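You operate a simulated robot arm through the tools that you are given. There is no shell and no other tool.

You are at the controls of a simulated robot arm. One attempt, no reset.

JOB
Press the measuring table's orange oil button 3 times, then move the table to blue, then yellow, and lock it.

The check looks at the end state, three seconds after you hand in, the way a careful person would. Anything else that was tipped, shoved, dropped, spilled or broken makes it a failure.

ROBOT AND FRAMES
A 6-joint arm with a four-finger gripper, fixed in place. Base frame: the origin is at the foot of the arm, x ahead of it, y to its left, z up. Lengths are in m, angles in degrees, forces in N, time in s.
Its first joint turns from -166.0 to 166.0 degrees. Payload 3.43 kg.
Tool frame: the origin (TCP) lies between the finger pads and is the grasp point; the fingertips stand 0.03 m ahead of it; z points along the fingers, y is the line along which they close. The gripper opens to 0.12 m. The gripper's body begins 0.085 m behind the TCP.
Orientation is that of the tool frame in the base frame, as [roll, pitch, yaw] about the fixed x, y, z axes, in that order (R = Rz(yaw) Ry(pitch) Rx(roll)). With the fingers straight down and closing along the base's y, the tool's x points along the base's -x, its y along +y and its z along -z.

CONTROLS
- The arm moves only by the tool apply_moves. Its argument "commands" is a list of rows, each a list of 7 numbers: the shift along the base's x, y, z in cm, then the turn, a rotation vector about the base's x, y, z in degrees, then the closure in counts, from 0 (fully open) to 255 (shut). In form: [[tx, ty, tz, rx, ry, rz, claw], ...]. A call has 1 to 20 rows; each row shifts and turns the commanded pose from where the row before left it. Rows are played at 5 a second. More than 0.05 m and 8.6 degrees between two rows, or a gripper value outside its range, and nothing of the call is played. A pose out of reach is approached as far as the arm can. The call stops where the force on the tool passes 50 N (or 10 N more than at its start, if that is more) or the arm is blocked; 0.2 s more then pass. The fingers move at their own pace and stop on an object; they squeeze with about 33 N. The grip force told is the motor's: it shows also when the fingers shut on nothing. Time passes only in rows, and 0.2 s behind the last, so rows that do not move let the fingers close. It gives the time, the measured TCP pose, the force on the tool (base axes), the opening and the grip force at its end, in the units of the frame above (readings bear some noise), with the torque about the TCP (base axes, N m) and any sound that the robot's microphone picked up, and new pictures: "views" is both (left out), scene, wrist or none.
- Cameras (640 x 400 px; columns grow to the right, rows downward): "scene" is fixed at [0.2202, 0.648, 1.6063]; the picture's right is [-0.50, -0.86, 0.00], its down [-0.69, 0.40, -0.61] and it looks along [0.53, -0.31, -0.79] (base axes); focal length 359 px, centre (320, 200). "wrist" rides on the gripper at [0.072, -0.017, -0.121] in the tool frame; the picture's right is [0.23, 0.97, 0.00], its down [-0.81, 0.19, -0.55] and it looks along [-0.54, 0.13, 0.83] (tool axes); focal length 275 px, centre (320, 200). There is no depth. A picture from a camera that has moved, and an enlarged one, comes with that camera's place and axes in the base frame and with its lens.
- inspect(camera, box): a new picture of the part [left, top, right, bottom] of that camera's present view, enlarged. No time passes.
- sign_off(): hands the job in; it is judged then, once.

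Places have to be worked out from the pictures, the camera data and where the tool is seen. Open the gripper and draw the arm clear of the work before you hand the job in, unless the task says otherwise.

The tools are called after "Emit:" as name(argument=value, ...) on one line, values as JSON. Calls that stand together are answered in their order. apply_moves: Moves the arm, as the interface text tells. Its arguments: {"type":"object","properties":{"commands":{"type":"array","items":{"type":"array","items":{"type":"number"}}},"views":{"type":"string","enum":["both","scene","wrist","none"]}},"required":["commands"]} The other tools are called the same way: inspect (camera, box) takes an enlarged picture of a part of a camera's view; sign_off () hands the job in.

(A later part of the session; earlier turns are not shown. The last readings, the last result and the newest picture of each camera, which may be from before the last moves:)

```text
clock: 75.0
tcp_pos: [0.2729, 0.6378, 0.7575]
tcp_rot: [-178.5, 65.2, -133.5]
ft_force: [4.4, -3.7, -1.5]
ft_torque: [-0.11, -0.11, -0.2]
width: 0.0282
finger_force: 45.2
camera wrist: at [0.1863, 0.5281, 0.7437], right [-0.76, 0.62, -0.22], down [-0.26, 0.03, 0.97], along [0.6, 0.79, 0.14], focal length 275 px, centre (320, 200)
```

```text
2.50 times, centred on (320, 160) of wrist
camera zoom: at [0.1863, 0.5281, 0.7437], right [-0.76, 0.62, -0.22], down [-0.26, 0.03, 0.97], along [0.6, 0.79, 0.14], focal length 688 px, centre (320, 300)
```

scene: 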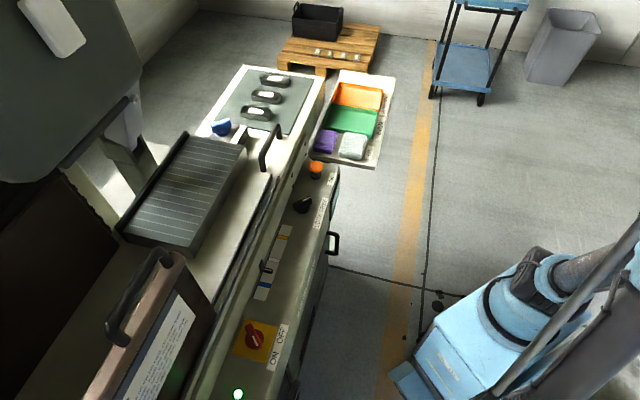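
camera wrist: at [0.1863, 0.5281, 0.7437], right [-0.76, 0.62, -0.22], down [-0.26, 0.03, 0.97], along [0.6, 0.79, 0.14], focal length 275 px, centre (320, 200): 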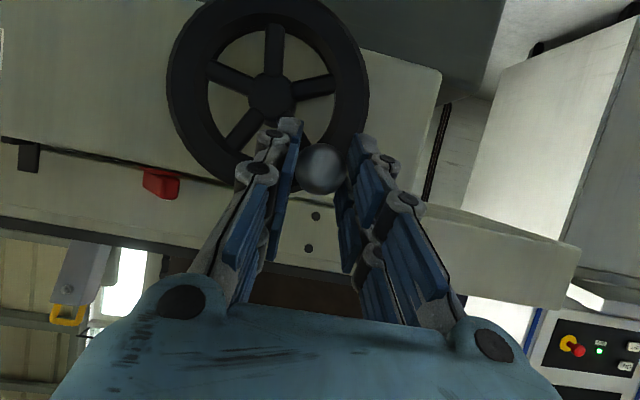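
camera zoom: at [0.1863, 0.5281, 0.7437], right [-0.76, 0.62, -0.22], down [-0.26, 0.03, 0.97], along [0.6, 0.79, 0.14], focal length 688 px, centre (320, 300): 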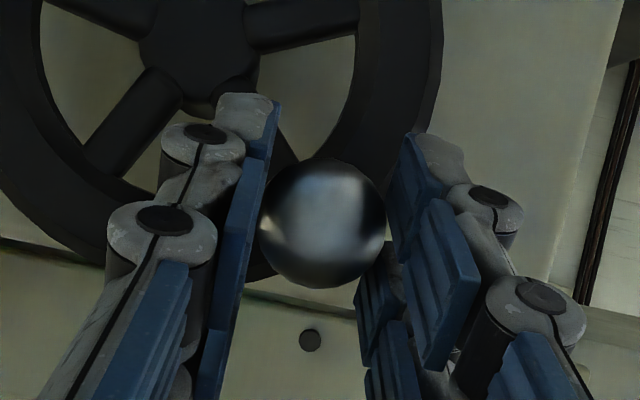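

A clean grip (under 6 N). Now I crank 9° slowly while turning the tool with the wheel about its axis.

Emit:
apply_moves(commands=[[0.184, -0.184, 0.188, 2.12, 2.12, 0, 255], [0.19, -0.19, 0.174, 2.12, 2.12, 0, 255], [0.196, -0.196, 0.159, 2.12, 2.12, 0, 255], [0, 0, 0, 0, 0, 0, 255]], views="none")

Emit:
inspect(camera="scene", box=[230, 210, 310, 310])

```text
clock: 76.0
tcp_pos: [0.2774, 0.6326, 0.7605]
tcp_rot: [160.5, 63.9, -152.4]
ft_force: [-0.4, 0.5, -8.2]
ft_torque: [-0.25, 0.48, 0.03]
width: 0.0282
finger_force: 45.6
```

```text
4.00 times, centred on (270, 260) of scene
camera zoom: at [0.2202, 0.648, 1.6063], right [-0.5, -0.86, 0.0], down [-0.69, 0.4, -0.61], along [0.53, -0.31, -0.79], focal length 1435 px, centre (520, -40)
```

zoom: 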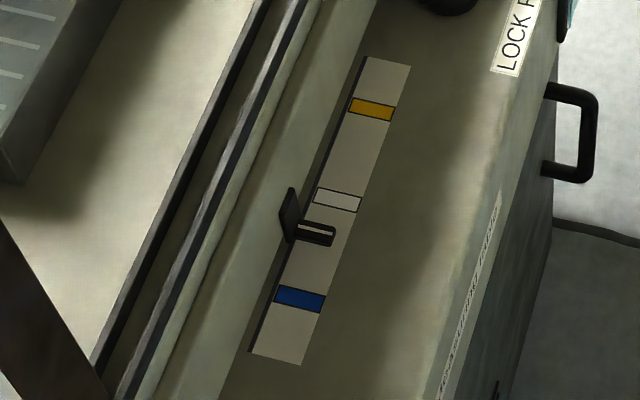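

Turning with the wheel works: forces stay under 9 N and the pointer moves on. I continue 18° the same way.

Emit:
apply_moves(commands=[[0.202, -0.202, 0.146, 2.12, 2.12, 0, 255], [0.206, -0.206, 0.129, 2.12, 2.12, 0, 255], [0.212, -0.212, 0.114, 2.12, 2.12, 0, 255], [0.215, -0.215, 0.099, 2.12, 2.12, 0, 255], [0.219, -0.219, 0.083, 2.12, 2.12, 0, 255], [0.221, -0.221, 0.066, 2.12, 2.12, 0, 255], [0, 0, 0, 0, 0, 0, 255]], views="wrist")

Emit:
inspect(camera="scene", box=[230, 210, 310, 310])

```text
clock: 77.6
tcp_pos: [0.2892, 0.6193, 0.7689]
tcp_rot: [129.9, 54.5, -178.9]
ft_force: [-1.6, 11.6, 17.8]
ft_torque: [0.3, -0.12, 0.3]
width: 0.0281
finger_force: 44.5
camera wrist: at [0.1984, 0.516, 0.749], right [-0.75, 0.61, 0.25], down [0.07, -0.3, 0.95], along [0.65, 0.73, 0.18], focal length 275 px, centre (320, 200)
```

wrist: 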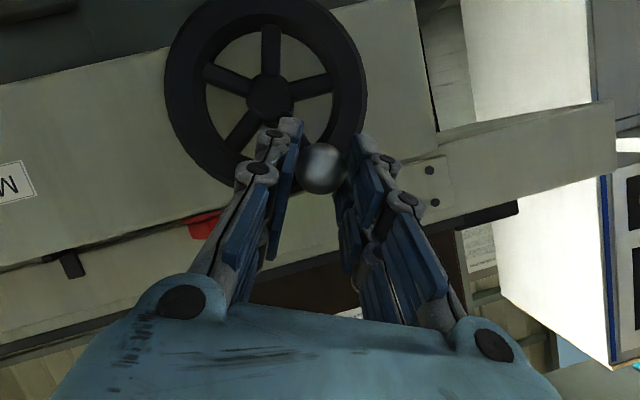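

```text
4.00 times, centred on (270, 260) of scene
camera zoom: at [0.2202, 0.648, 1.6063], right [-0.5, -0.86, 0.0], down [-0.69, 0.4, -0.61], along [0.53, -0.31, -0.79], focal length 1435 px, centre (520, -40)
```

zoom: 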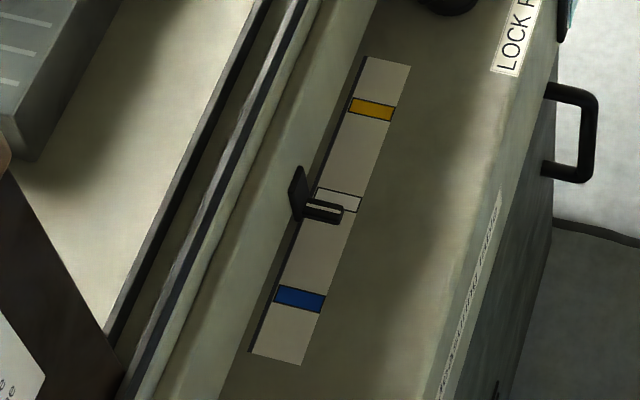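

Pointer passes the middle mark now (about 209). I continue 24° more in the same manner, raising slightly for the measured upward push.

Emit:
apply_moves(commands=[[0.223, -0.223, 0.099, 2.12, 2.12, 0, 255], [0.226, -0.226, 0.084, 2.12, 2.12, 0, 255], [0.226, -0.226, 0.016, 2.12, 2.12, 0, 255], [0.227, -0.227, 0, 2.12, 2.12, 0, 255], [0, 0, 0, 0, 0, 0, 255]], views="wrist")

Emit:
inspect(camera="scene", box=[230, 210, 310, 310])

```text
clock: 78.8
tcp_pos: [0.2996, 0.6113, 0.7704]
tcp_rot: [117.7, 45.4, 171.7]
ft_force: [-6.0, -1.9, -8.3]
ft_torque: [-0.24, 0.27, 0.02]
width: 0.0283
finger_force: 44.9
camera wrist: at [0.2043, 0.5099, 0.7493], right [-0.7, 0.56, 0.44], down [0.2, -0.43, 0.88], along [0.68, 0.71, 0.19], focal length 275 px, centre (320, 200)
```

wrist: 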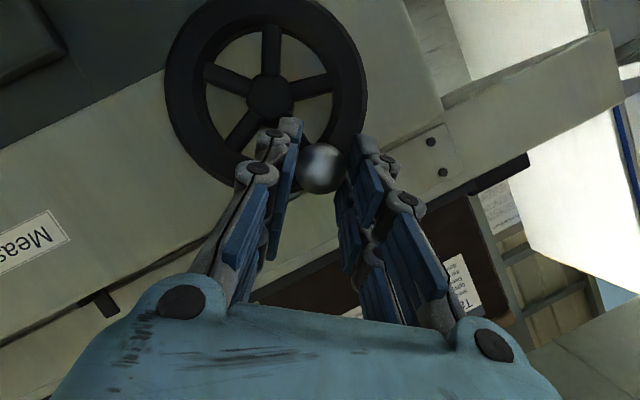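

```text
4.00 times, centred on (270, 260) of scene
camera zoom: at [0.2202, 0.648, 1.6063], right [-0.5, -0.86, 0.0], down [-0.69, 0.4, -0.61], along [0.53, -0.31, -0.79], focal length 1435 px, centre (520, -40)
```

zoom: 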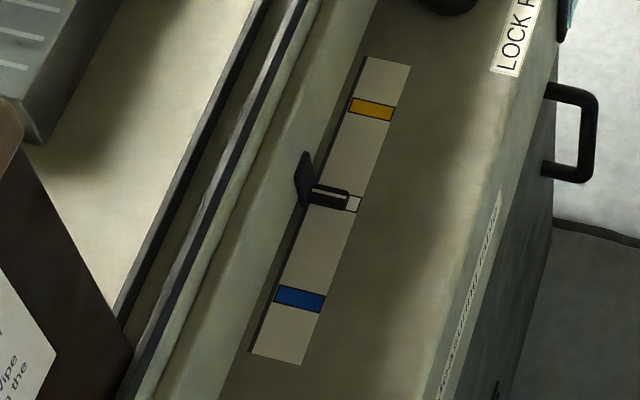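

Forces small; the pointer moves about 1.25 px per degree. I continue 12° further.

Emit:
apply_moves(commands=[[0.226, -0.226, -0.017, 2.12, 2.12, 0, 255], [0.225, -0.225, -0.034, 2.12, 2.12, 0, 255], [0.224, -0.224, -0.051, 2.12, 2.12, 0, 255], [0.221, -0.221, -0.066, 2.12, 2.12, 0, 255], [0, 0, 0, 0, 0, 0, 255]], views="scene")

Emit:
inspect(camera="scene", box=[230, 210, 310, 310])

```text
clock: 79.5
tcp_pos: [0.2955, 0.6079, 0.7746]
tcp_rot: [112.6, 39.6, 167.9]
ft_force: [20.0, 6.8, -63.4]
ft_torque: [-0.68, 0.39, -0.07]
width: 0.0272
finger_force: 44.7
out of reach, approached as far as the arm can: row 3
stopped in row 3: the force on the tool passed its limit at 72 N (the readings are from after the stop); the commanded pose is now the measured one
```

scene: 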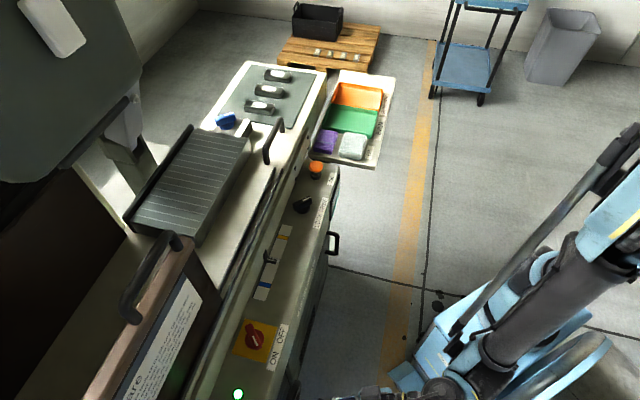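

```text
4.00 times, centred on (270, 260) of scene
camera zoom: at [0.2202, 0.648, 1.6063], right [-0.5, -0.86, 0.0], down [-0.69, 0.4, -0.61], along [0.53, -0.31, -0.79], focal length 1435 px, centre (520, -40)
```

zoom: 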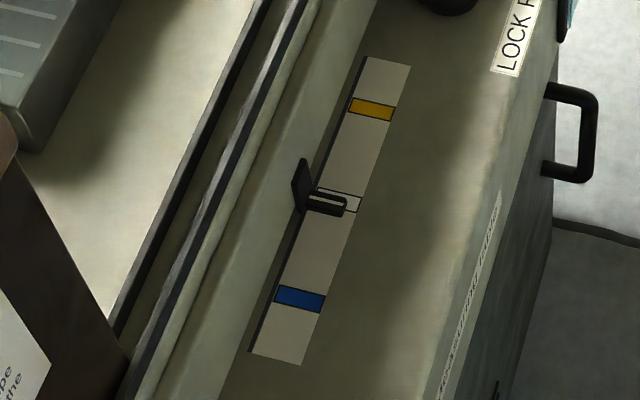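

The arm reached its limit at that roll angle and stopped. I open, back out along the fingers and roll the tool back upright.

Emit:
apply_moves(commands=[[0, 0, 0, 0, 0, 0, 130], [0, 0, 0, 0, 0, 0, 130], [-0.85, -1.7, 0.6, 0, 0, 0, 130], [-0.85, -1.7, 0.6, 0, 0, 0, 130], [-0.85, -1.7, 0.6, 0, 0, 0, 130], [0, 0, 0, -5.2, -5.2, 0, 130], [0, 0, 0, -5.2, -5.2, 0, 130], [0, 0, 0, -5.2, -5.2, 0, 130], [0, 0, 0, -5.2, -5.2, 0, 130], [0, 0, 0, -5.2, -5.2, 0, 130], [0, 0, 0, -5.2, -5.2, 0, 130], [0, 0, 0, 0, 0, 0, 130]])

Emit:
inspect(camera="wrist", box=[220, 40, 420, 200])

Emit:
inspect(camera="scene", box=[230, 210, 310, 310])

```text
clock: 82.1
tcp_pos: [0.2695, 0.5542, 0.7954]
tcp_rot: [177.1, 65.3, -137.3]
ft_force: [0.2, 0.4, -0.3]
ft_torque: [-0.03, 0.01, 0.03]
width: 0.0587
finger_force: 0.1
camera wrist: at [0.1836, 0.4458, 0.7803], right [-0.76, 0.62, -0.19], down [-0.24, 0.0, 0.97], along [0.6, 0.78, 0.14], focal length 275 px, centre (320, 200)
```

scene: 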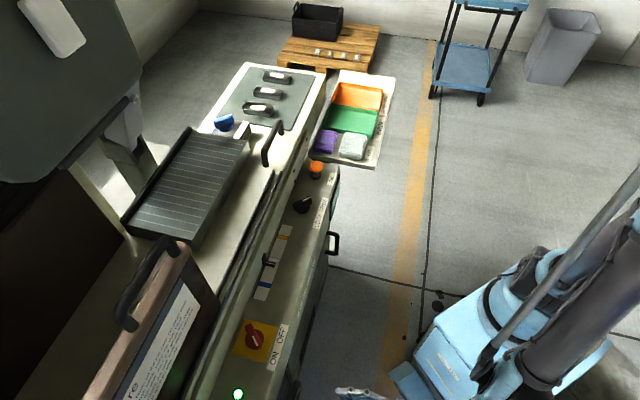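
wrist: 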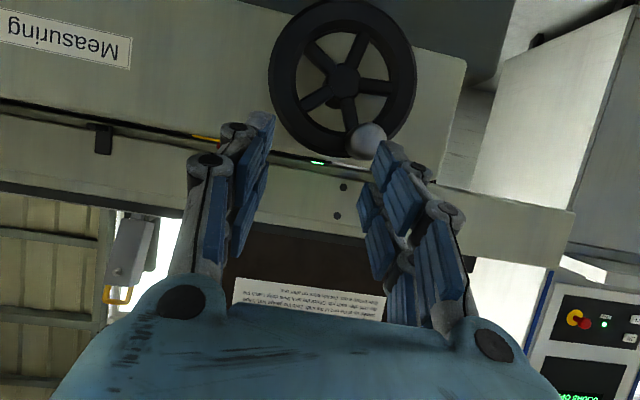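

```text
2.50 times, centred on (320, 120) of wrist
camera zoom: at [0.1836, 0.4458, 0.7803], right [-0.76, 0.62, -0.19], down [-0.24, 0.0, 0.97], along [0.6, 0.78, 0.14], focal length 688 px, centre (320, 400)
```

zoom: 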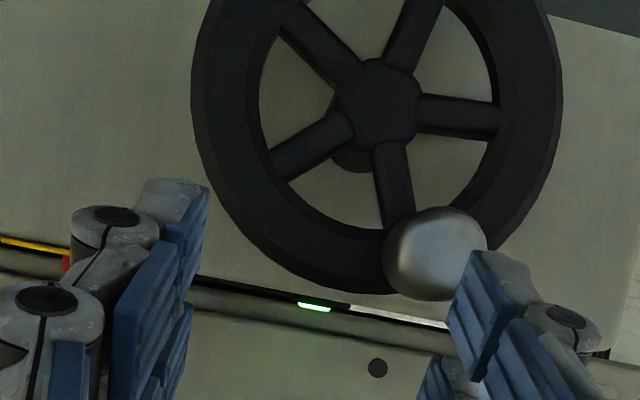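

```text
4.00 times, centred on (270, 260) of scene
camera zoom: at [0.2202, 0.648, 1.6063], right [-0.5, -0.86, 0.0], down [-0.69, 0.4, -0.61], along [0.53, -0.31, -0.79], focal length 1435 px, centre (520, -40)
```

zoom: 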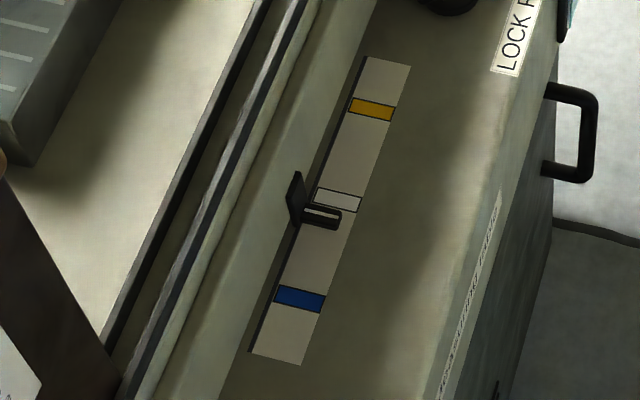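

Pointer is at about 214; knob is at l≈0.240, z≈0.758 (about 20° past top), wheel centre l≈0.221, z≈0.707. From here I'll push the knob with closed fingers like a rod, so no gripping torque is involved: first I go to its +L side, closing the fingers.

Emit:
apply_moves(commands=[[-1.28, 3.58, -1.3, 0, 0, 0, 255], [-1.28, 3.58, -1.3, 0, 0, 0, 255], [0, 0, -1.25, 0, 0, 0, 255], [0, 0, 0, 0, 0, 0, 255]], views="wrist")

Emit:
inspect(camera="wrist", box=[220, 40, 420, 200])

```text
clock: 83.1
tcp_pos: [0.2448, 0.6268, 0.7556]
tcp_rot: [177.0, 65.3, -137.5]
ft_force: [-0.2, 0.4, 0.3]
ft_torque: [-0.03, -0.03, 0.0]
width: 0.0001
finger_force: 33.0
camera wrist: at [0.1581, 0.5177, 0.7413], right [-0.76, 0.62, -0.19], down [-0.24, 0.0, 0.97], along [0.6, 0.78, 0.14], focal length 275 px, centre (320, 200)
```

wrist: 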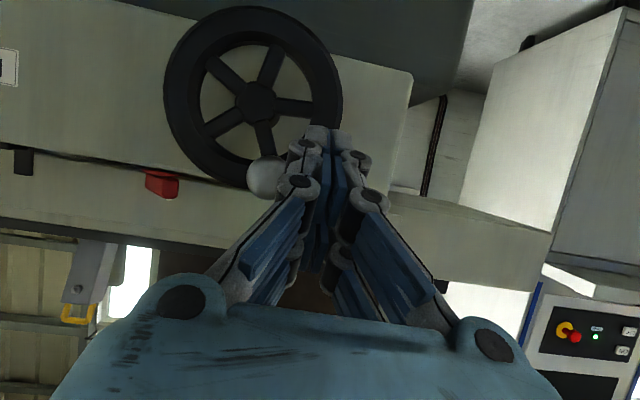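

```text
2.50 times, centred on (320, 120) of wrist
camera zoom: at [0.1581, 0.5177, 0.7413], right [-0.76, 0.62, -0.19], down [-0.24, 0.0, 0.97], along [0.6, 0.78, 0.14], focal length 688 px, centre (320, 400)
```

zoom: 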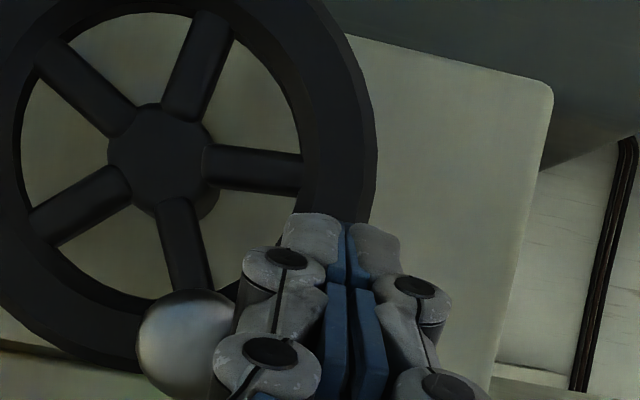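

The rod (closed fingers) is right beside the knob. I shift 6 mm further away and move in alongside it.

Emit:
apply_moves(commands=[[-0.42, 0.42, 0, 0, 0, 0, 255], [1.0, 1.0, 0, 0, 0, 0, 255], [1.0, 1.0, 0, 0, 0, 0, 255], [0, 0, 0, 0, 0, 0, 255]], views="wrist")

Emit:
inspect(camera="wrist", box=[220, 60, 420, 220])

```text
clock: 84.1
tcp_pos: [0.2596, 0.6515, 0.7546]
tcp_rot: [177.1, 65.2, -137.4]
ft_force: [0.1, -0.2, 1.0]
ft_torque: [-0.03, -0.01, -0.01]
width: 0.0
finger_force: 32.5
camera wrist: at [0.1737, 0.5414, 0.7408], right [-0.76, 0.62, -0.19], down [-0.24, 0.0, 0.97], along [0.6, 0.78, 0.14], focal length 275 px, centre (320, 200)
```

wrist: 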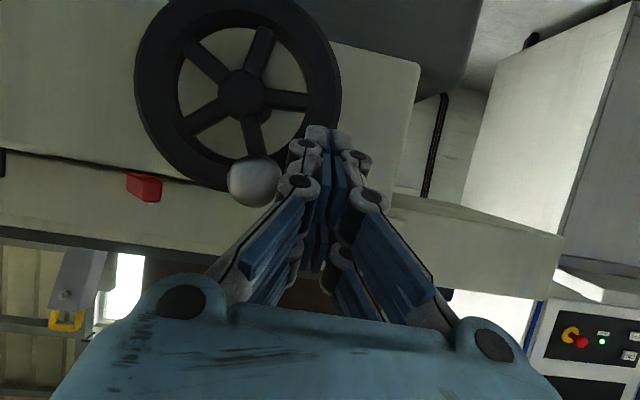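

```text
2.50 times, centred on (320, 140) of wrist
camera zoom: at [0.1737, 0.5414, 0.7408], right [-0.76, 0.62, -0.19], down [-0.24, 0.0, 0.97], along [0.6, 0.78, 0.14], focal length 688 px, centre (320, 350)
```

zoom: 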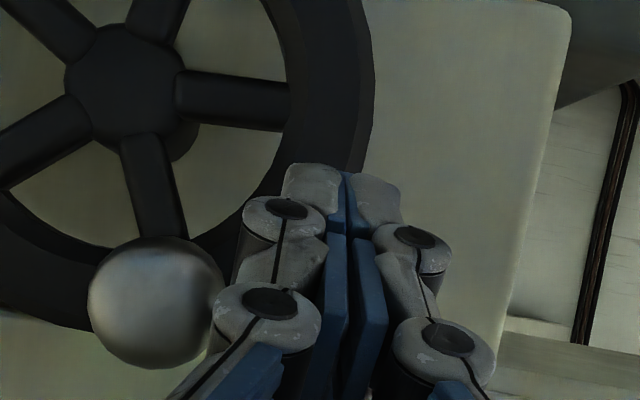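

The rod is alongside the knob. I push it in −L along the circle, starting gently.

Emit:
apply_moves(commands=[[0.35, -0.35, 0.1, 0, 0, 0, 255], [0.35, -0.35, 0.1, 0, 0, 0, 255], [0.3, -0.3, 0.1, 0, 0, 0, 255], [0.219, -0.219, 0.28, 0, 0, 0, 255], [0.233, -0.233, 0.25, 0, 0, 0, 255], [0, 0, 0, 0, 0, 0, 255]], views="wrist")

Emit:
inspect(camera="scene", box=[230, 210, 310, 310])

```text
clock: 85.5
tcp_pos: [0.2763, 0.6362, 0.7643]
tcp_rot: [176.9, 65.3, -137.6]
ft_force: [-0.3, 0.5, 0.8]
ft_torque: [-0.03, 0.01, 0.0]
width: 0.0
finger_force: 33.4
camera wrist: at [0.1886, 0.5266, 0.7499], right [-0.76, 0.62, -0.19], down [-0.24, 0.0, 0.97], along [0.6, 0.78, 0.14], focal length 275 px, centre (320, 200)
```

wrist: 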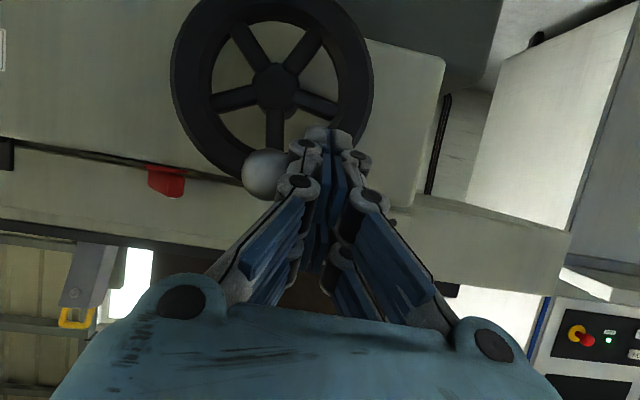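

```text
4.00 times, centred on (270, 260) of scene
camera zoom: at [0.2202, 0.648, 1.6063], right [-0.5, -0.86, 0.0], down [-0.69, 0.4, -0.61], along [0.53, -0.31, -0.79], focal length 1435 px, centre (520, -40)
```

zoom: 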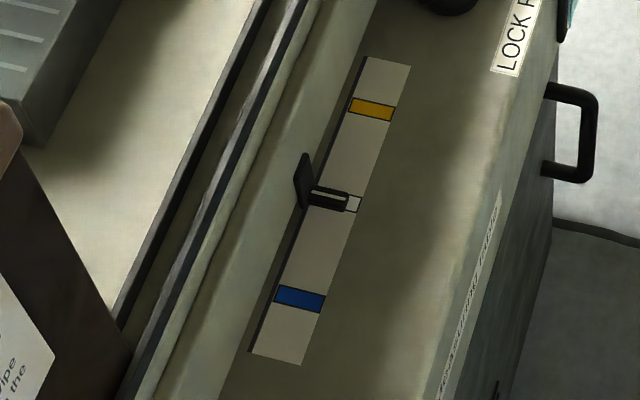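

Pushing works with practically no force: pointer at about 196. I continue along the circle.

Emit:
apply_moves(commands=[[0.24, -0.24, 0.23, 0, 0, 0, 255], [0.255, -0.255, 0.21, 0, 0, 0, 255], [0.269, -0.269, 0.18, 0, 0, 0, 255], [0.269, -0.269, 0.16, 0, 0, 0, 255], [0.283, -0.283, 0.13, 0, 0, 0, 255], [0, 0, 0, 0, 0, 0, 255]], views="wrist")

Emit:
inspect(camera="scene", box=[230, 210, 310, 310])

Emit:
inspect(camera="wrist", box=[220, 60, 420, 220])

```text
clock: 86.9
tcp_pos: [0.2877, 0.6238, 0.7748]
tcp_rot: [177.2, 65.3, -137.5]
ft_force: [0.5, 0.2, 0.4]
ft_torque: [0.02, 0.02, -0.02]
width: 0.0001
finger_force: 33.2
camera wrist: at [0.2014, 0.5136, 0.7593], right [-0.76, 0.62, -0.19], down [-0.24, 0.0, 0.97], along [0.6, 0.78, 0.14], focal length 275 px, centre (320, 200)
```

wrist: 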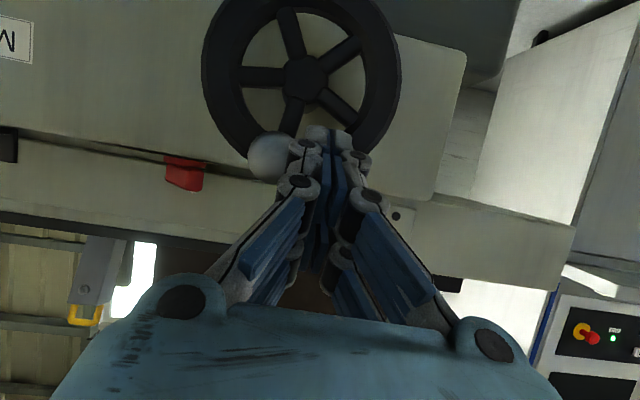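

```text
4.00 times, centred on (270, 260) of scene
camera zoom: at [0.2202, 0.648, 1.6063], right [-0.5, -0.86, 0.0], down [-0.69, 0.4, -0.61], along [0.53, -0.31, -0.79], focal length 1435 px, centre (520, -40)
```

zoom: 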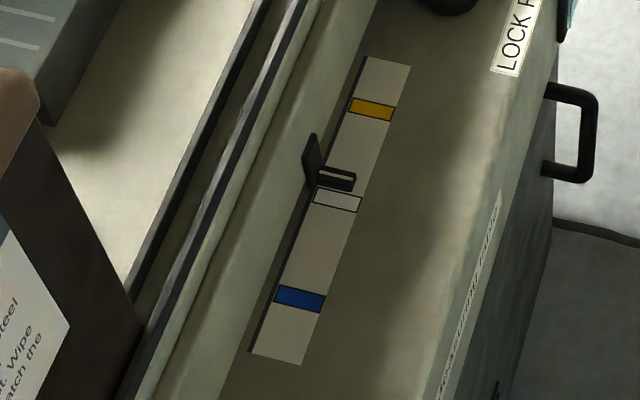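

```text
2.50 times, centred on (320, 140) of wrist
camera zoom: at [0.2014, 0.5136, 0.7593], right [-0.76, 0.62, -0.19], down [-0.24, 0.0, 0.97], along [0.6, 0.78, 0.14], focal length 688 px, centre (320, 350)
```

zoom: 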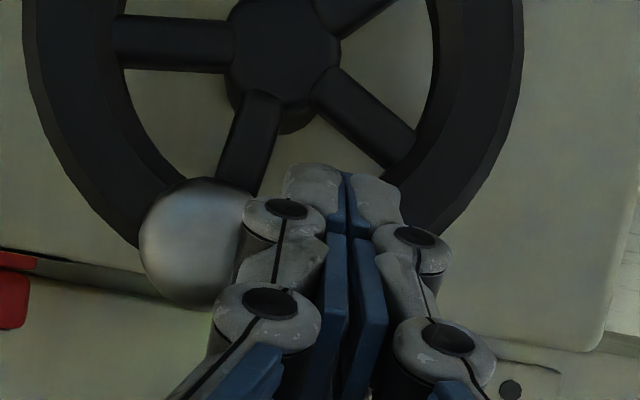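

Pointer at about 175, knob just past the top on the −L side. I continue 28° along the fitted circle.

Emit:
apply_moves(commands=[[0.296, -0.296, 0.104, 0, 0, 0, 255], [0.301, -0.301, 0.075, 0, 0, 0, 255], [0.303, -0.303, 0.045, 0, 0, 0, 255], [0.305, -0.305, 0.015, 0, 0, 0, 255], [0.305, -0.305, -0.015, 0, 0, 0, 255], [0.303, -0.303, -0.045, 0, 0, 0, 255], [0.301, -0.301, -0.075, 0, 0, 0, 255], [0, 0, 0, 0, 0, 0, 255]], views="wrist")

Emit:
inspect(camera="scene", box=[230, 210, 310, 310])

Emit:
inspect(camera="wrist", box=[220, 60, 420, 220])

```text
clock: 88.7
tcp_pos: [0.31, 0.6026, 0.7742]
tcp_rot: [177.1, 65.3, -137.6]
ft_force: [-0.5, 0.1, 0.1]
ft_torque: [-0.01, 0.02, -0.04]
width: 0.0001
finger_force: 32.6
camera wrist: at [0.223, 0.4925, 0.7603], right [-0.76, 0.62, -0.19], down [-0.24, 0.0, 0.97], along [0.6, 0.78, 0.14], focal length 275 px, centre (320, 200)
```

wrist: 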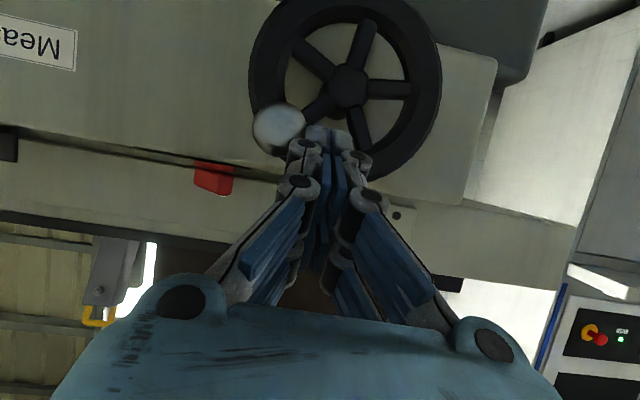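

```text
4.00 times, centred on (270, 260) of scene
camera zoom: at [0.2202, 0.648, 1.6063], right [-0.5, -0.86, 0.0], down [-0.69, 0.4, -0.61], along [0.53, -0.31, -0.79], focal length 1435 px, centre (520, -40)
```

zoom: 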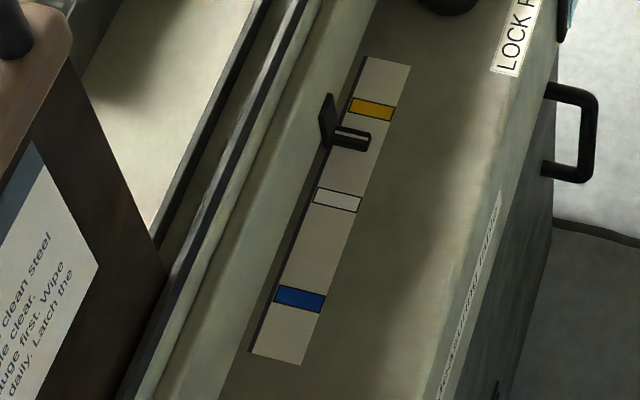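

```text
2.50 times, centred on (320, 140) of wrist
camera zoom: at [0.223, 0.4925, 0.7603], right [-0.76, 0.62, -0.19], down [-0.24, 0.0, 0.97], along [0.6, 0.78, 0.14], focal length 688 px, centre (320, 350)
```

zoom: 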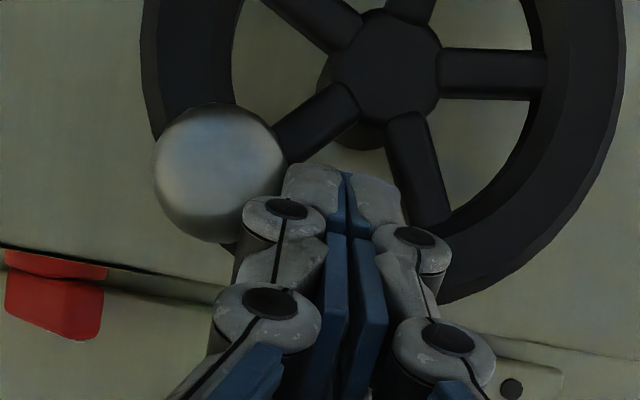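

Pointer at about 135, about 38 px (≈30°) from yellow's aim point. I continue in smaller batches: 20° more of rod travel.

Emit:
apply_moves(commands=[[0.296, -0.296, -0.104, 0, 0, 0, 255], [0.291, -0.291, -0.134, 0, 0, 0, 255], [0.283, -0.283, -0.161, 0, 0, 0, 255], [0.274, -0.274, -0.189, 0, 0, 0, 255], [0.264, -0.264, -0.216, 0, 0, 0, 255], [0, 0, 0, 0, 0, 0, 255]], views="wrist")

Emit:
inspect(camera="scene", box=[245, 210, 305, 270])

```text
clock: 90.1
tcp_pos: [0.3244, 0.5878, 0.7674]
tcp_rot: [177.2, 65.3, -137.5]
ft_force: [-0.8, -1.0, 0.1]
ft_torque: [0.03, 0.0, 0.0]
width: 0.0
finger_force: 32.8
camera wrist: at [0.2369, 0.4782, 0.7522], right [-0.76, 0.62, -0.19], down [-0.24, 0.01, 0.97], along [0.61, 0.78, 0.14], focal length 275 px, centre (320, 200)
```

wrist: 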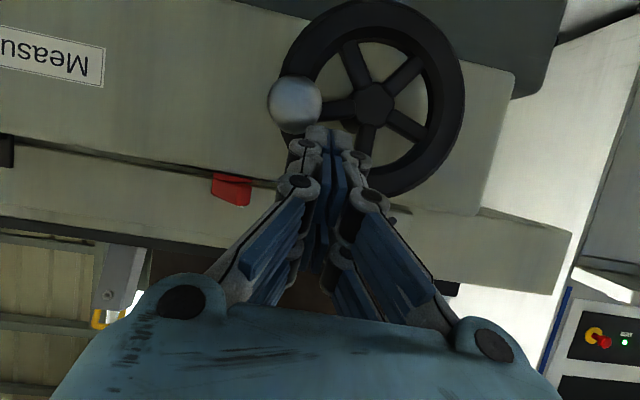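

```text
6.67 times, centred on (275, 240) of scene
camera zoom: at [0.2202, 0.648, 1.6063], right [-0.5, -0.86, 0.0], down [-0.69, 0.4, -0.61], along [0.53, -0.31, -0.79], focal length 2392 px, centre (620, -67)
```

zoom: 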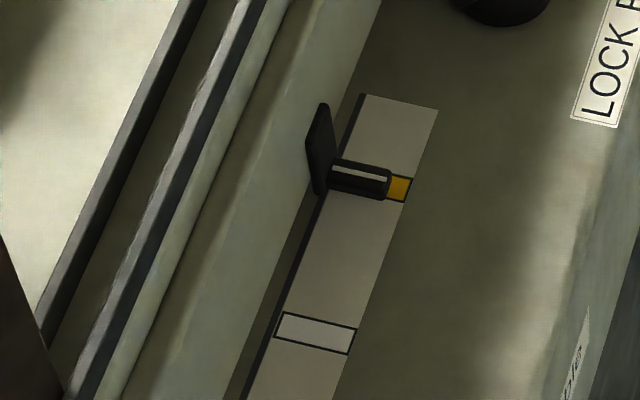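

Pointer is almost over yellow: I judge 4–5 mm short after parallax. One small step more, then check.

Emit:
apply_moves(commands=[[0.127, -0.127, -0.12, 0, 0, 0, 255], [0.126, -0.126, -0.121, 0, 0, 0, 255], [0, 0, 0, 0, 0, 0, 255]], views="wrist")

Emit:
inspect(camera="scene", box=[245, 210, 305, 270])

```text
clock: 90.9
tcp_pos: [0.3245, 0.5858, 0.7648]
tcp_rot: [177.0, 65.2, -137.5]
ft_force: [-1.0, 1.3, 0.0]
ft_torque: [0.04, 0.01, -0.03]
width: 0.0
finger_force: 33.3
camera wrist: at [0.239, 0.4763, 0.7498], right [-0.76, 0.62, -0.19], down [-0.24, 0.0, 0.97], along [0.6, 0.78, 0.14], focal length 275 px, centre (320, 200)
```

wrist: 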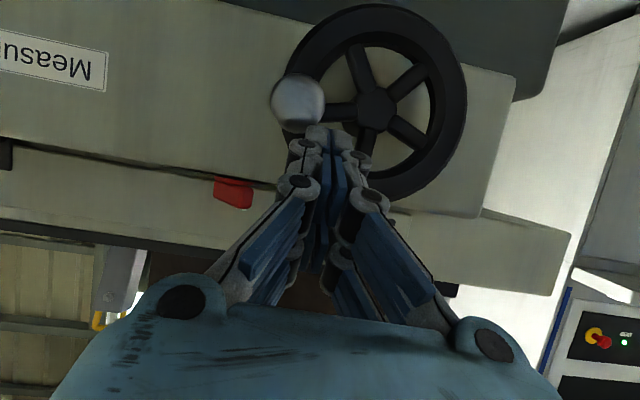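

```text
6.67 times, centred on (275, 240) of scene
camera zoom: at [0.2202, 0.648, 1.6063], right [-0.5, -0.86, 0.0], down [-0.69, 0.4, -0.61], along [0.53, -0.31, -0.79], focal length 2392 px, centre (620, -67)
```

zoom: 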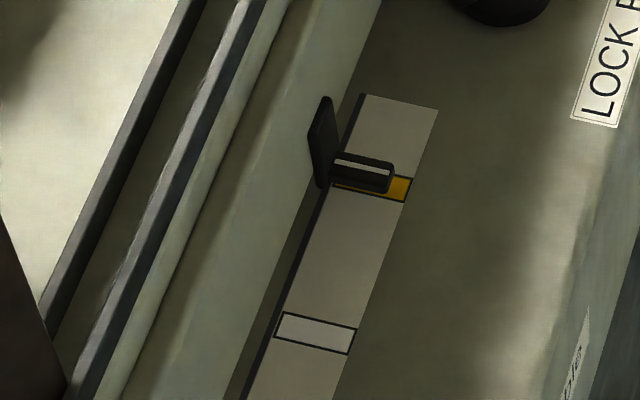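

The pointer's white line now lies about over yellow's centre (offset 14 of the expected ~16 px). To verify without parallax I back out clear of the knob, tilt the tool upright again and go look from above.

Emit:
apply_moves(commands=[[-0.4, 0.4, 0.6, 0, 0, 0, 255], [-2.4, -2.4, 0.3, 0, 0, 0, 255], [-3.0, -3.0, 0.5, 0, 0, 0, 255], [0, 0, 2.5, -5.75, 5.75, 0, 255], [0, 0, 2.5, -5.75, 5.75, 0, 255], [0, 0, 2.5, -5.75, 5.75, 0, 255], [0, 0, 2.5, -5.75, 5.75, 0, 255], [0, 0, 2.5, -5.75, 5.75, 0, 255], [0, 0, 2.5, -5.75, 5.75, 0, 255], [0, 0, 2.5, -5.75, 5.75, 0, 255], [0, 0, 2.5, -5.75, 5.75, 0, 200], [0, 0, 0, 0, 0, 0, 130]])

Emit:
inspect(camera="scene", box=[245, 210, 305, 270])

```text
clock: 93.5
tcp_pos: [0.2672, 0.5354, 0.9775]
tcp_rot: [179.2, 0.2, -136.0]
ft_force: [1.1, -0.6, 0.0]
ft_torque: [-0.01, -0.05, 0.0]
width: 0.0589
finger_force: 0.0
camera wrist: at [0.2283, 0.4738, 1.0985], right [-0.84, 0.54, 0.01], down [0.45, 0.69, 0.56], along [0.29, 0.48, -0.83], focal length 275 px, centre (320, 200)
```

scene: 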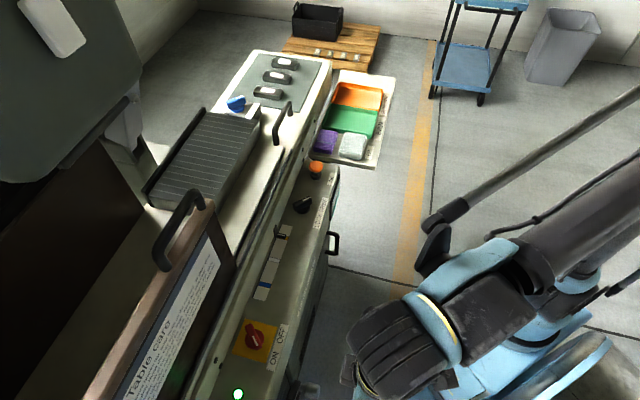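
wrist: 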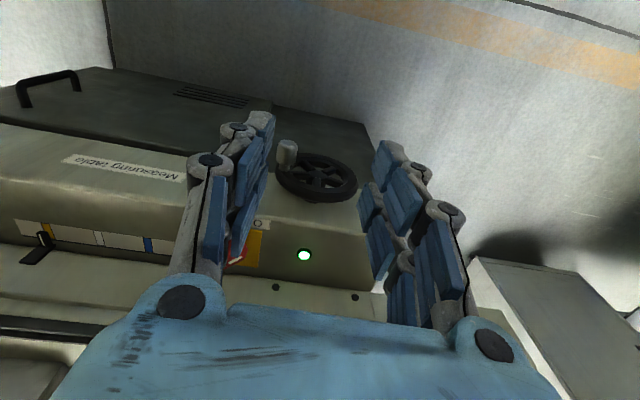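

```text
6.67 times, centred on (275, 240) of scene
camera zoom: at [0.2202, 0.648, 1.6063], right [-0.5, -0.86, 0.0], down [-0.69, 0.4, -0.61], along [0.53, -0.31, -0.79], focal length 2392 px, centre (620, -67)
```

zoom: 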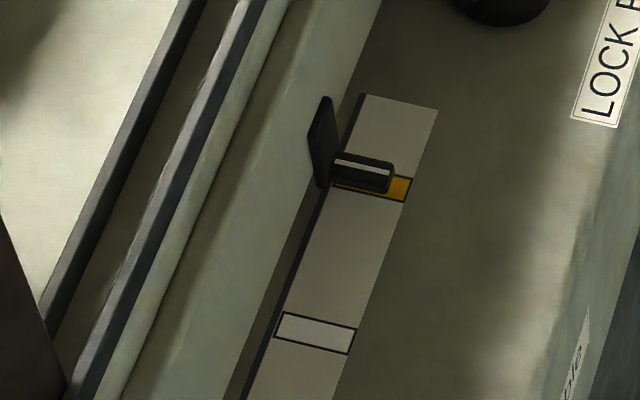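

The pointer stayed put. I move to view the scale from straight across the yellow mark.

Emit:
apply_moves(commands=[[4.53, -1.44, -0.6, 0, 0, 0, 0], [4.53, -1.44, -0.6, 0, 0, 0, 0], [4.53, -1.44, -0.6, 0, 0, 0, 0], [4.53, -1.44, -0.6, 0, 0, 0, 0], [4.53, -1.44, -0.6, 0, 0, 0, 0], [4.53, -1.44, -0.6, 0, 0, 0, 0], [4.53, -1.44, -0.6, 0, 0, 0, 0], [4.53, -1.44, -0.6, 0, 0, 0, 0], [0, 0, 0, 0, 0, 0, 0]])

Emit:
inspect(camera="wrist", box=[220, 100, 420, 260])

```text
clock: 95.5
tcp_pos: [0.6302, 0.4185, 0.93]
tcp_rot: [179.2, 0.4, -136.0]
ft_force: [0.2, -0.3, 0.2]
ft_torque: [0.01, -0.01, -0.01]
width: 0.1201
finger_force: 0.1
camera wrist: at [0.5903, 0.3578, 1.0497], right [-0.84, 0.54, 0.01], down [0.45, 0.69, 0.56], along [0.29, 0.48, -0.83], focal length 275 px, centre (320, 200)
```

scene: 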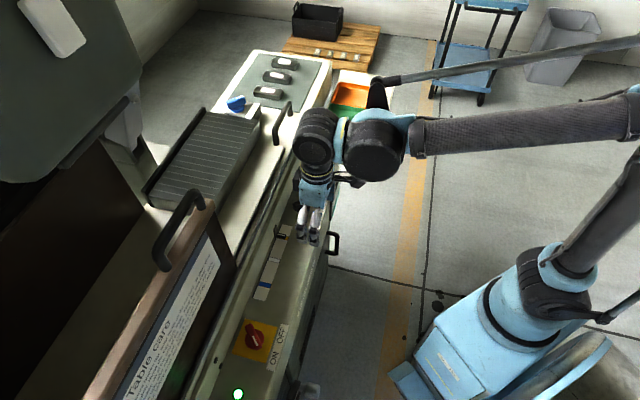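
wrist: 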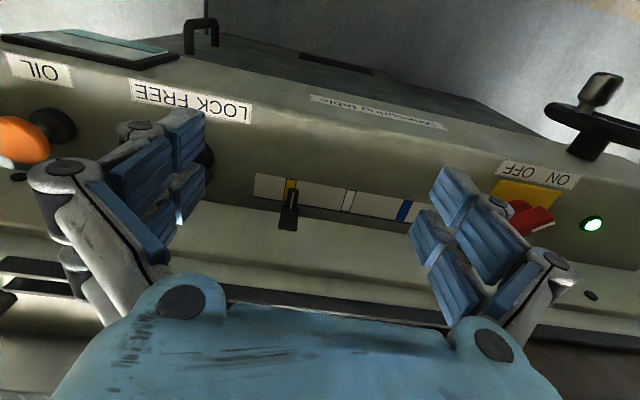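

```text
2.50 times, centred on (320, 180) of wrist
camera zoom: at [0.5903, 0.3578, 1.0497], right [-0.84, 0.54, 0.01], down [0.45, 0.69, 0.56], along [0.29, 0.48, -0.83], focal length 688 px, centre (320, 250)
```

zoom: 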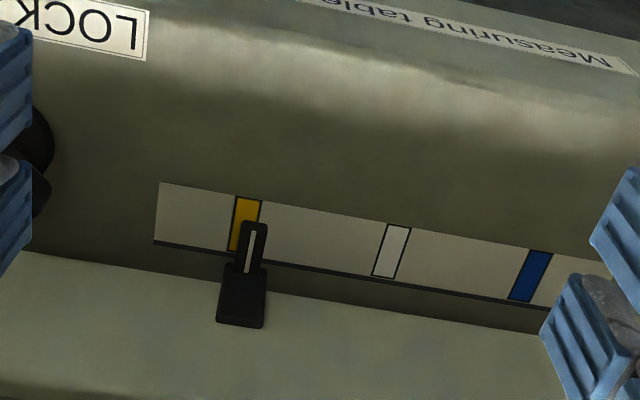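

From this view, almost free of parallax, the pointer is inside the yellow band but about 3 mm from its centre toward blue (so on blue it was within 1.5–3.5 mm of centre, fine). I'll nudge the wheel about 3.5° more: back to the rod pose the same way.

Emit:
apply_moves(commands=[[-4.53, 1.44, 0.6, 0, 0, 0, 255], [-4.53, 1.44, 0.6, 0, 0, 0, 255], [-4.53, 1.44, 0.6, 0, 0, 0, 255], [-4.53, 1.44, 0.6, 0, 0, 0, 255], [-4.53, 1.44, 0.6, 0, 0, 0, 255], [-4.53, 1.44, 0.6, 0, 0, 0, 255], [-4.53, 1.44, 0.6, 0, 0, 0, 255], [-4.53, 1.44, 0.6, 0, 0, 0, 255], [0, 0, -2.5, 5.75, -5.75, 0, 255], [0, 0, -2.5, 5.75, -5.75, 0, 255], [0, 0, -2.5, 5.75, -5.75, 0, 255], [0, 0, -2.5, 5.75, -5.75, 0, 255], [0, 0, -2.5, 5.75, -5.75, 0, 255], [0, 0, -2.5, 5.75, -5.75, 0, 255], [0, 0, -2.5, 5.75, -5.75, 0, 255], [0, 0, -2.5, 5.75, -5.75, 0, 255], [0, 0, 0, 0, 0, 0, 255]], views="wrist")

```text
clock: 99.1
tcp_pos: [0.2691, 0.536, 0.7773]
tcp_rot: [176.9, 65.5, -137.5]
ft_force: [-0.5, 0.5, 0.4]
ft_torque: [-0.02, -0.01, 0.0]
width: 0.0003
finger_force: 33.0
camera wrist: at [0.1816, 0.4261, 0.7629], right [-0.76, 0.62, -0.19], down [-0.24, 0.0, 0.97], along [0.6, 0.78, 0.14], focal length 275 px, centre (320, 200)
```

wrist: 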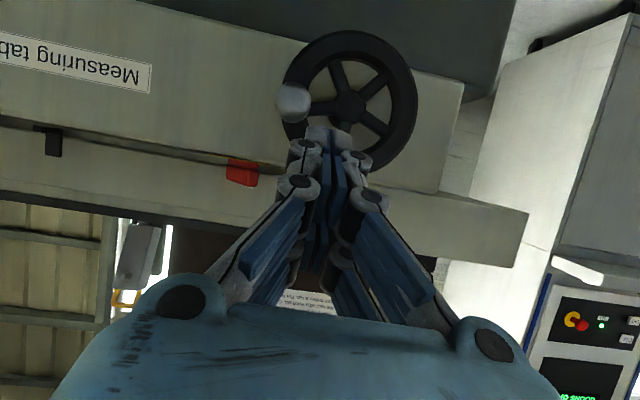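

Same pose as before, above and beside the knob. I move in and bring the rod back to the contact point.

Emit:
apply_moves(commands=[[3.0, 3.0, -0.5, 0, 0, 0, 255], [2.4, 2.4, -0.3, 0, 0, 0, 255], [0.2, -0.2, -0.3, 0, 0, 0, 255], [0.2, -0.2, -0.3, 0, 0, 0, 255], [0, 0, 0, 0, 0, 0, 255]], views="wrist")

Emit:
inspect(camera="scene", box=[245, 210, 305, 270])

```text
clock: 100.3
tcp_pos: [0.3251, 0.5856, 0.7649]
tcp_rot: [177.1, 65.3, -137.6]
ft_force: [-0.2, 2.4, 2.3]
ft_torque: [0.09, -0.05, 0.03]
width: 0.0005
finger_force: 33.3
camera wrist: at [0.2392, 0.4763, 0.7496], right [-0.76, 0.62, -0.19], down [-0.24, 0.0, 0.97], along [0.6, 0.78, 0.14], focal length 275 px, centre (320, 200)
```

wrist: 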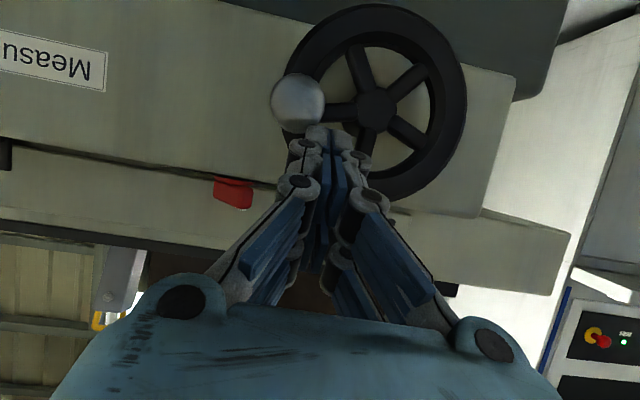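

```text
6.67 times, centred on (275, 240) of scene
camera zoom: at [0.2202, 0.648, 1.6063], right [-0.5, -0.86, 0.0], down [-0.69, 0.4, -0.61], along [0.53, -0.31, -0.79], focal length 2392 px, centre (620, -67)
```

zoom: 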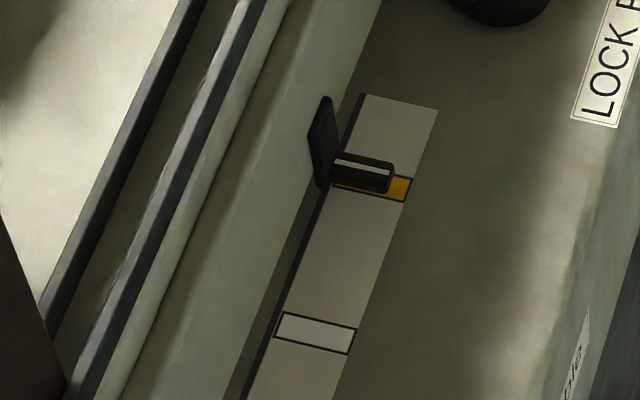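

Contact just touched (3 N), pointer unchanged. Now the extra push of about 3.5 mm in two small steps.

Emit:
apply_moves(commands=[[0.09, -0.09, -0.12, 0, 0, 0, 255], [0.09, -0.09, -0.12, 0, 0, 0, 255], [0, 0, 0, 0, 0, 0, 255]], views="none")

Emit:
inspect(camera="scene", box=[245, 210, 305, 270])

```text
clock: 101.1
tcp_pos: [0.3275, 0.5833, 0.7624]
tcp_rot: [177.0, 65.3, -137.5]
ft_force: [-1.9, 1.4, 1.4]
ft_torque: [0.05, 0.04, 0.02]
width: 0.0001
finger_force: 32.8
```

```text
6.67 times, centred on (275, 240) of scene
camera zoom: at [0.2202, 0.648, 1.6063], right [-0.5, -0.86, 0.0], down [-0.69, 0.4, -0.61], along [0.53, -0.31, -0.79], focal length 2392 px, centre (620, -67)
```

zoom: 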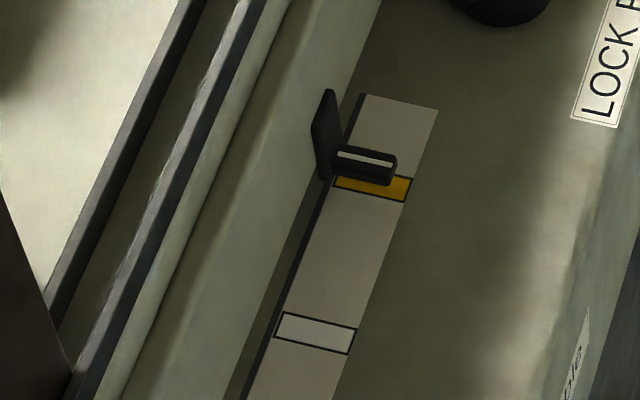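

Offset is now about 22 px versus the 21 px I derived for true centre: good. I back out the same way and return above the panel to verify and then lock.

Emit:
apply_moves(commands=[[-0.4, 0.4, 0.6, 0, 0, 0, 255], [-2.4, -2.4, 0.3, 0, 0, 0, 255], [-3.0, -3.0, 0.5, 0, 0, 0, 255], [0, 0, 2.5, -5.75, 5.75, 0, 255], [0, 0, 2.5, -5.75, 5.75, 0, 255], [0, 0, 2.5, -5.75, 5.75, 0, 255], [0, 0, 2.5, -5.75, 5.75, 0, 255], [0, 0, 2.5, -5.75, 5.75, 0, 255], [0, 0, 2.5, -5.75, 5.75, 0, 255], [0, 0, 2.5, -5.75, 5.75, 0, 255], [0, 0, 2.5, -5.75, 5.75, 0, 200], [4.53, -1.44, -0.6, 0, 0, 0, 0], [4.53, -1.44, -0.6, 0, 0, 0, 0], [4.53, -1.44, -0.6, 0, 0, 0, 0], [4.53, -1.44, -0.6, 0, 0, 0, 0], [4.53, -1.44, -0.6, 0, 0, 0, 0], [4.53, -1.44, -0.6, 0, 0, 0, 0], [4.53, -1.44, -0.6, 0, 0, 0, 0], [4.53, -1.44, -0.6, 0, 0, 0, 0], [0, 0, 0, 0, 0, 0, 0]], views="wrist")

Emit:
inspect(camera="wrist", box=[220, 100, 420, 260])

```text
clock: 105.3
tcp_pos: [0.632, 0.4163, 0.9282]
tcp_rot: [179.3, 0.3, -136.0]
ft_force: [-0.3, -0.3, 0.6]
ft_torque: [0.02, -0.03, 0.03]
width: 0.1202
finger_force: 0.1
camera wrist: at [0.5929, 0.3544, 1.0483], right [-0.84, 0.54, 0.01], down [0.45, 0.69, 0.56], along [0.29, 0.48, -0.83], focal length 275 px, centre (320, 200)
```

wrist: 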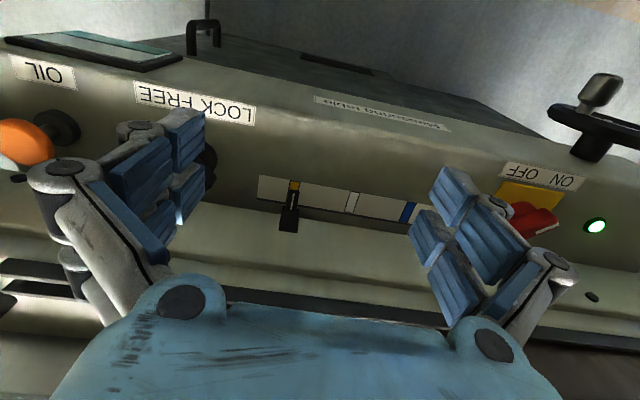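

```text
2.50 times, centred on (320, 180) of wrist
camera zoom: at [0.5929, 0.3544, 1.0483], right [-0.84, 0.54, 0.01], down [0.45, 0.69, 0.56], along [0.29, 0.48, -0.83], focal length 688 px, centre (320, 250)
```

zoom: 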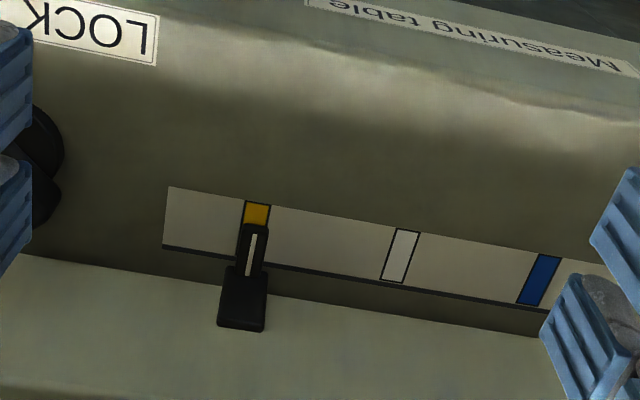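

The pointer's white line is now centred on yellow within about 0.5 mm. Now to the lock knob: I go above it with the fingers turned to match the FREE position.

Emit:
apply_moves(commands=[[2.21, -0.52, 0, 0, 0, 7.67, 130], [2.21, -0.52, 0, 0, 0, 7.67, 130], [2.21, -0.52, 0, 0, 0, 7.67, 130], [2.21, -0.52, 0, 0, 0, 7.67, 130], [2.21, -0.52, 0, 0, 0, 7.67, 130], [2.21, -0.52, 0, 0, 0, 7.67, 130], [0, 0, -3, 0, 0, 0, 130], [0, 0, -2.5, 0, 0, 0, 130], [0, 0, 0, 0, 0, 0, 130]], views="wrist")

Emit:
inspect(camera="wrist", box=[220, 60, 420, 220])

```text
clock: 107.3
tcp_pos: [0.7647, 0.3887, 0.8719]
tcp_rot: [179.2, 0.3, -90.0]
ft_force: [0.2, 0.0, 0.3]
ft_torque: [0.01, -0.01, -0.02]
width: 0.0585
finger_force: 0.2
camera wrist: at [0.7826, 0.3171, 0.9926], right [-0.97, -0.23, 0.01], down [-0.19, 0.81, 0.56], along [-0.14, 0.54, -0.83], focal length 275 px, centre (320, 200)
```

wrist: 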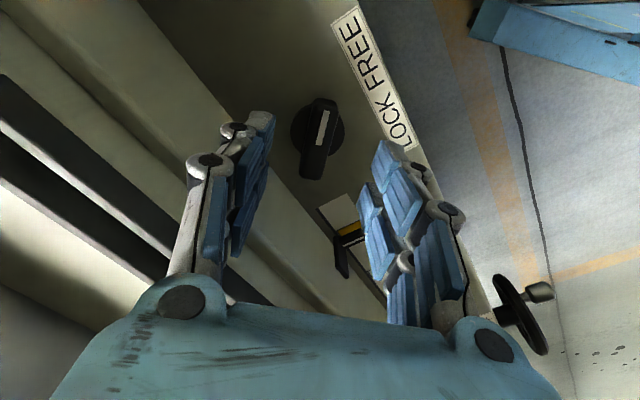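

```text
2.50 times, centred on (320, 140) of wrist
camera zoom: at [0.7826, 0.3171, 0.9926], right [-0.97, -0.23, 0.01], down [-0.19, 0.81, 0.56], along [-0.14, 0.54, -0.83], focal length 688 px, centre (320, 350)
```

zoom: 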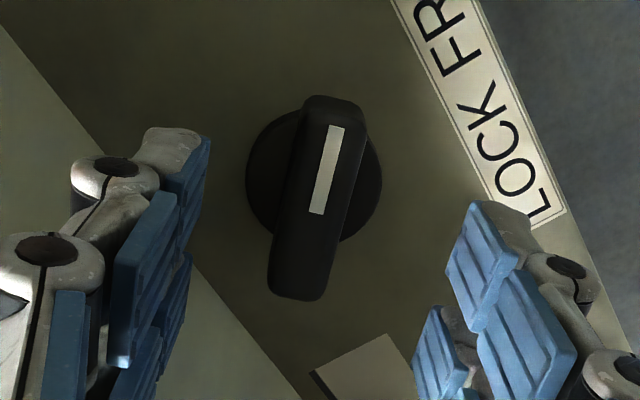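

Aligned with the bar in its FREE position. I shift a few mm in y, descend to grip height and close.

Emit:
apply_moves(commands=[[0, -0.35, -1.2, 0, 0, 0, 130], [0, 0, -1.2, 0, 0, 0, 130], [0, 0, -0.8, 0, 0, 0, 130], [0, 0, -0.6, 0, 0, 0, 130], [0, 0, 0, 0, 0, 0, 180], [0, 0, 0, 0, 0, 0, 220], [0, 0, 0, 0, 0, 0, 255], [0, 0, 0, 0, 0, 0, 255]], views="wrist")

```text
clock: 109.1
tcp_pos: [0.7654, 0.384, 0.8351]
tcp_rot: [179.3, 0.3, -90.0]
ft_force: [27.7, 5.0, 0.8]
ft_torque: [-0.63, -0.75, -0.15]
width: 0.0178
finger_force: 45.0
camera wrist: at [0.7833, 0.3126, 0.9547], right [-0.97, -0.23, 0.01], down [-0.19, 0.81, 0.56], along [-0.14, 0.54, -0.83], focal length 275 px, centre (320, 200)
```

wrist: 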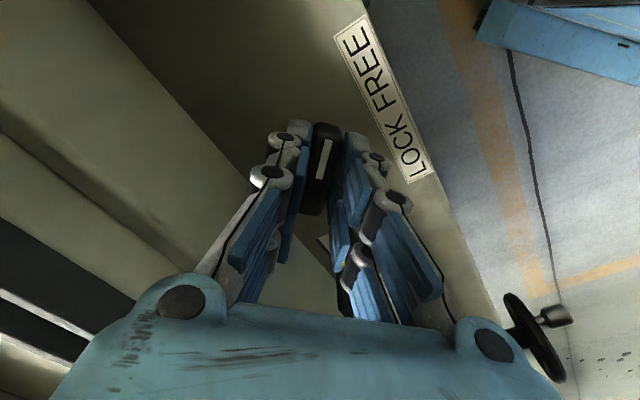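

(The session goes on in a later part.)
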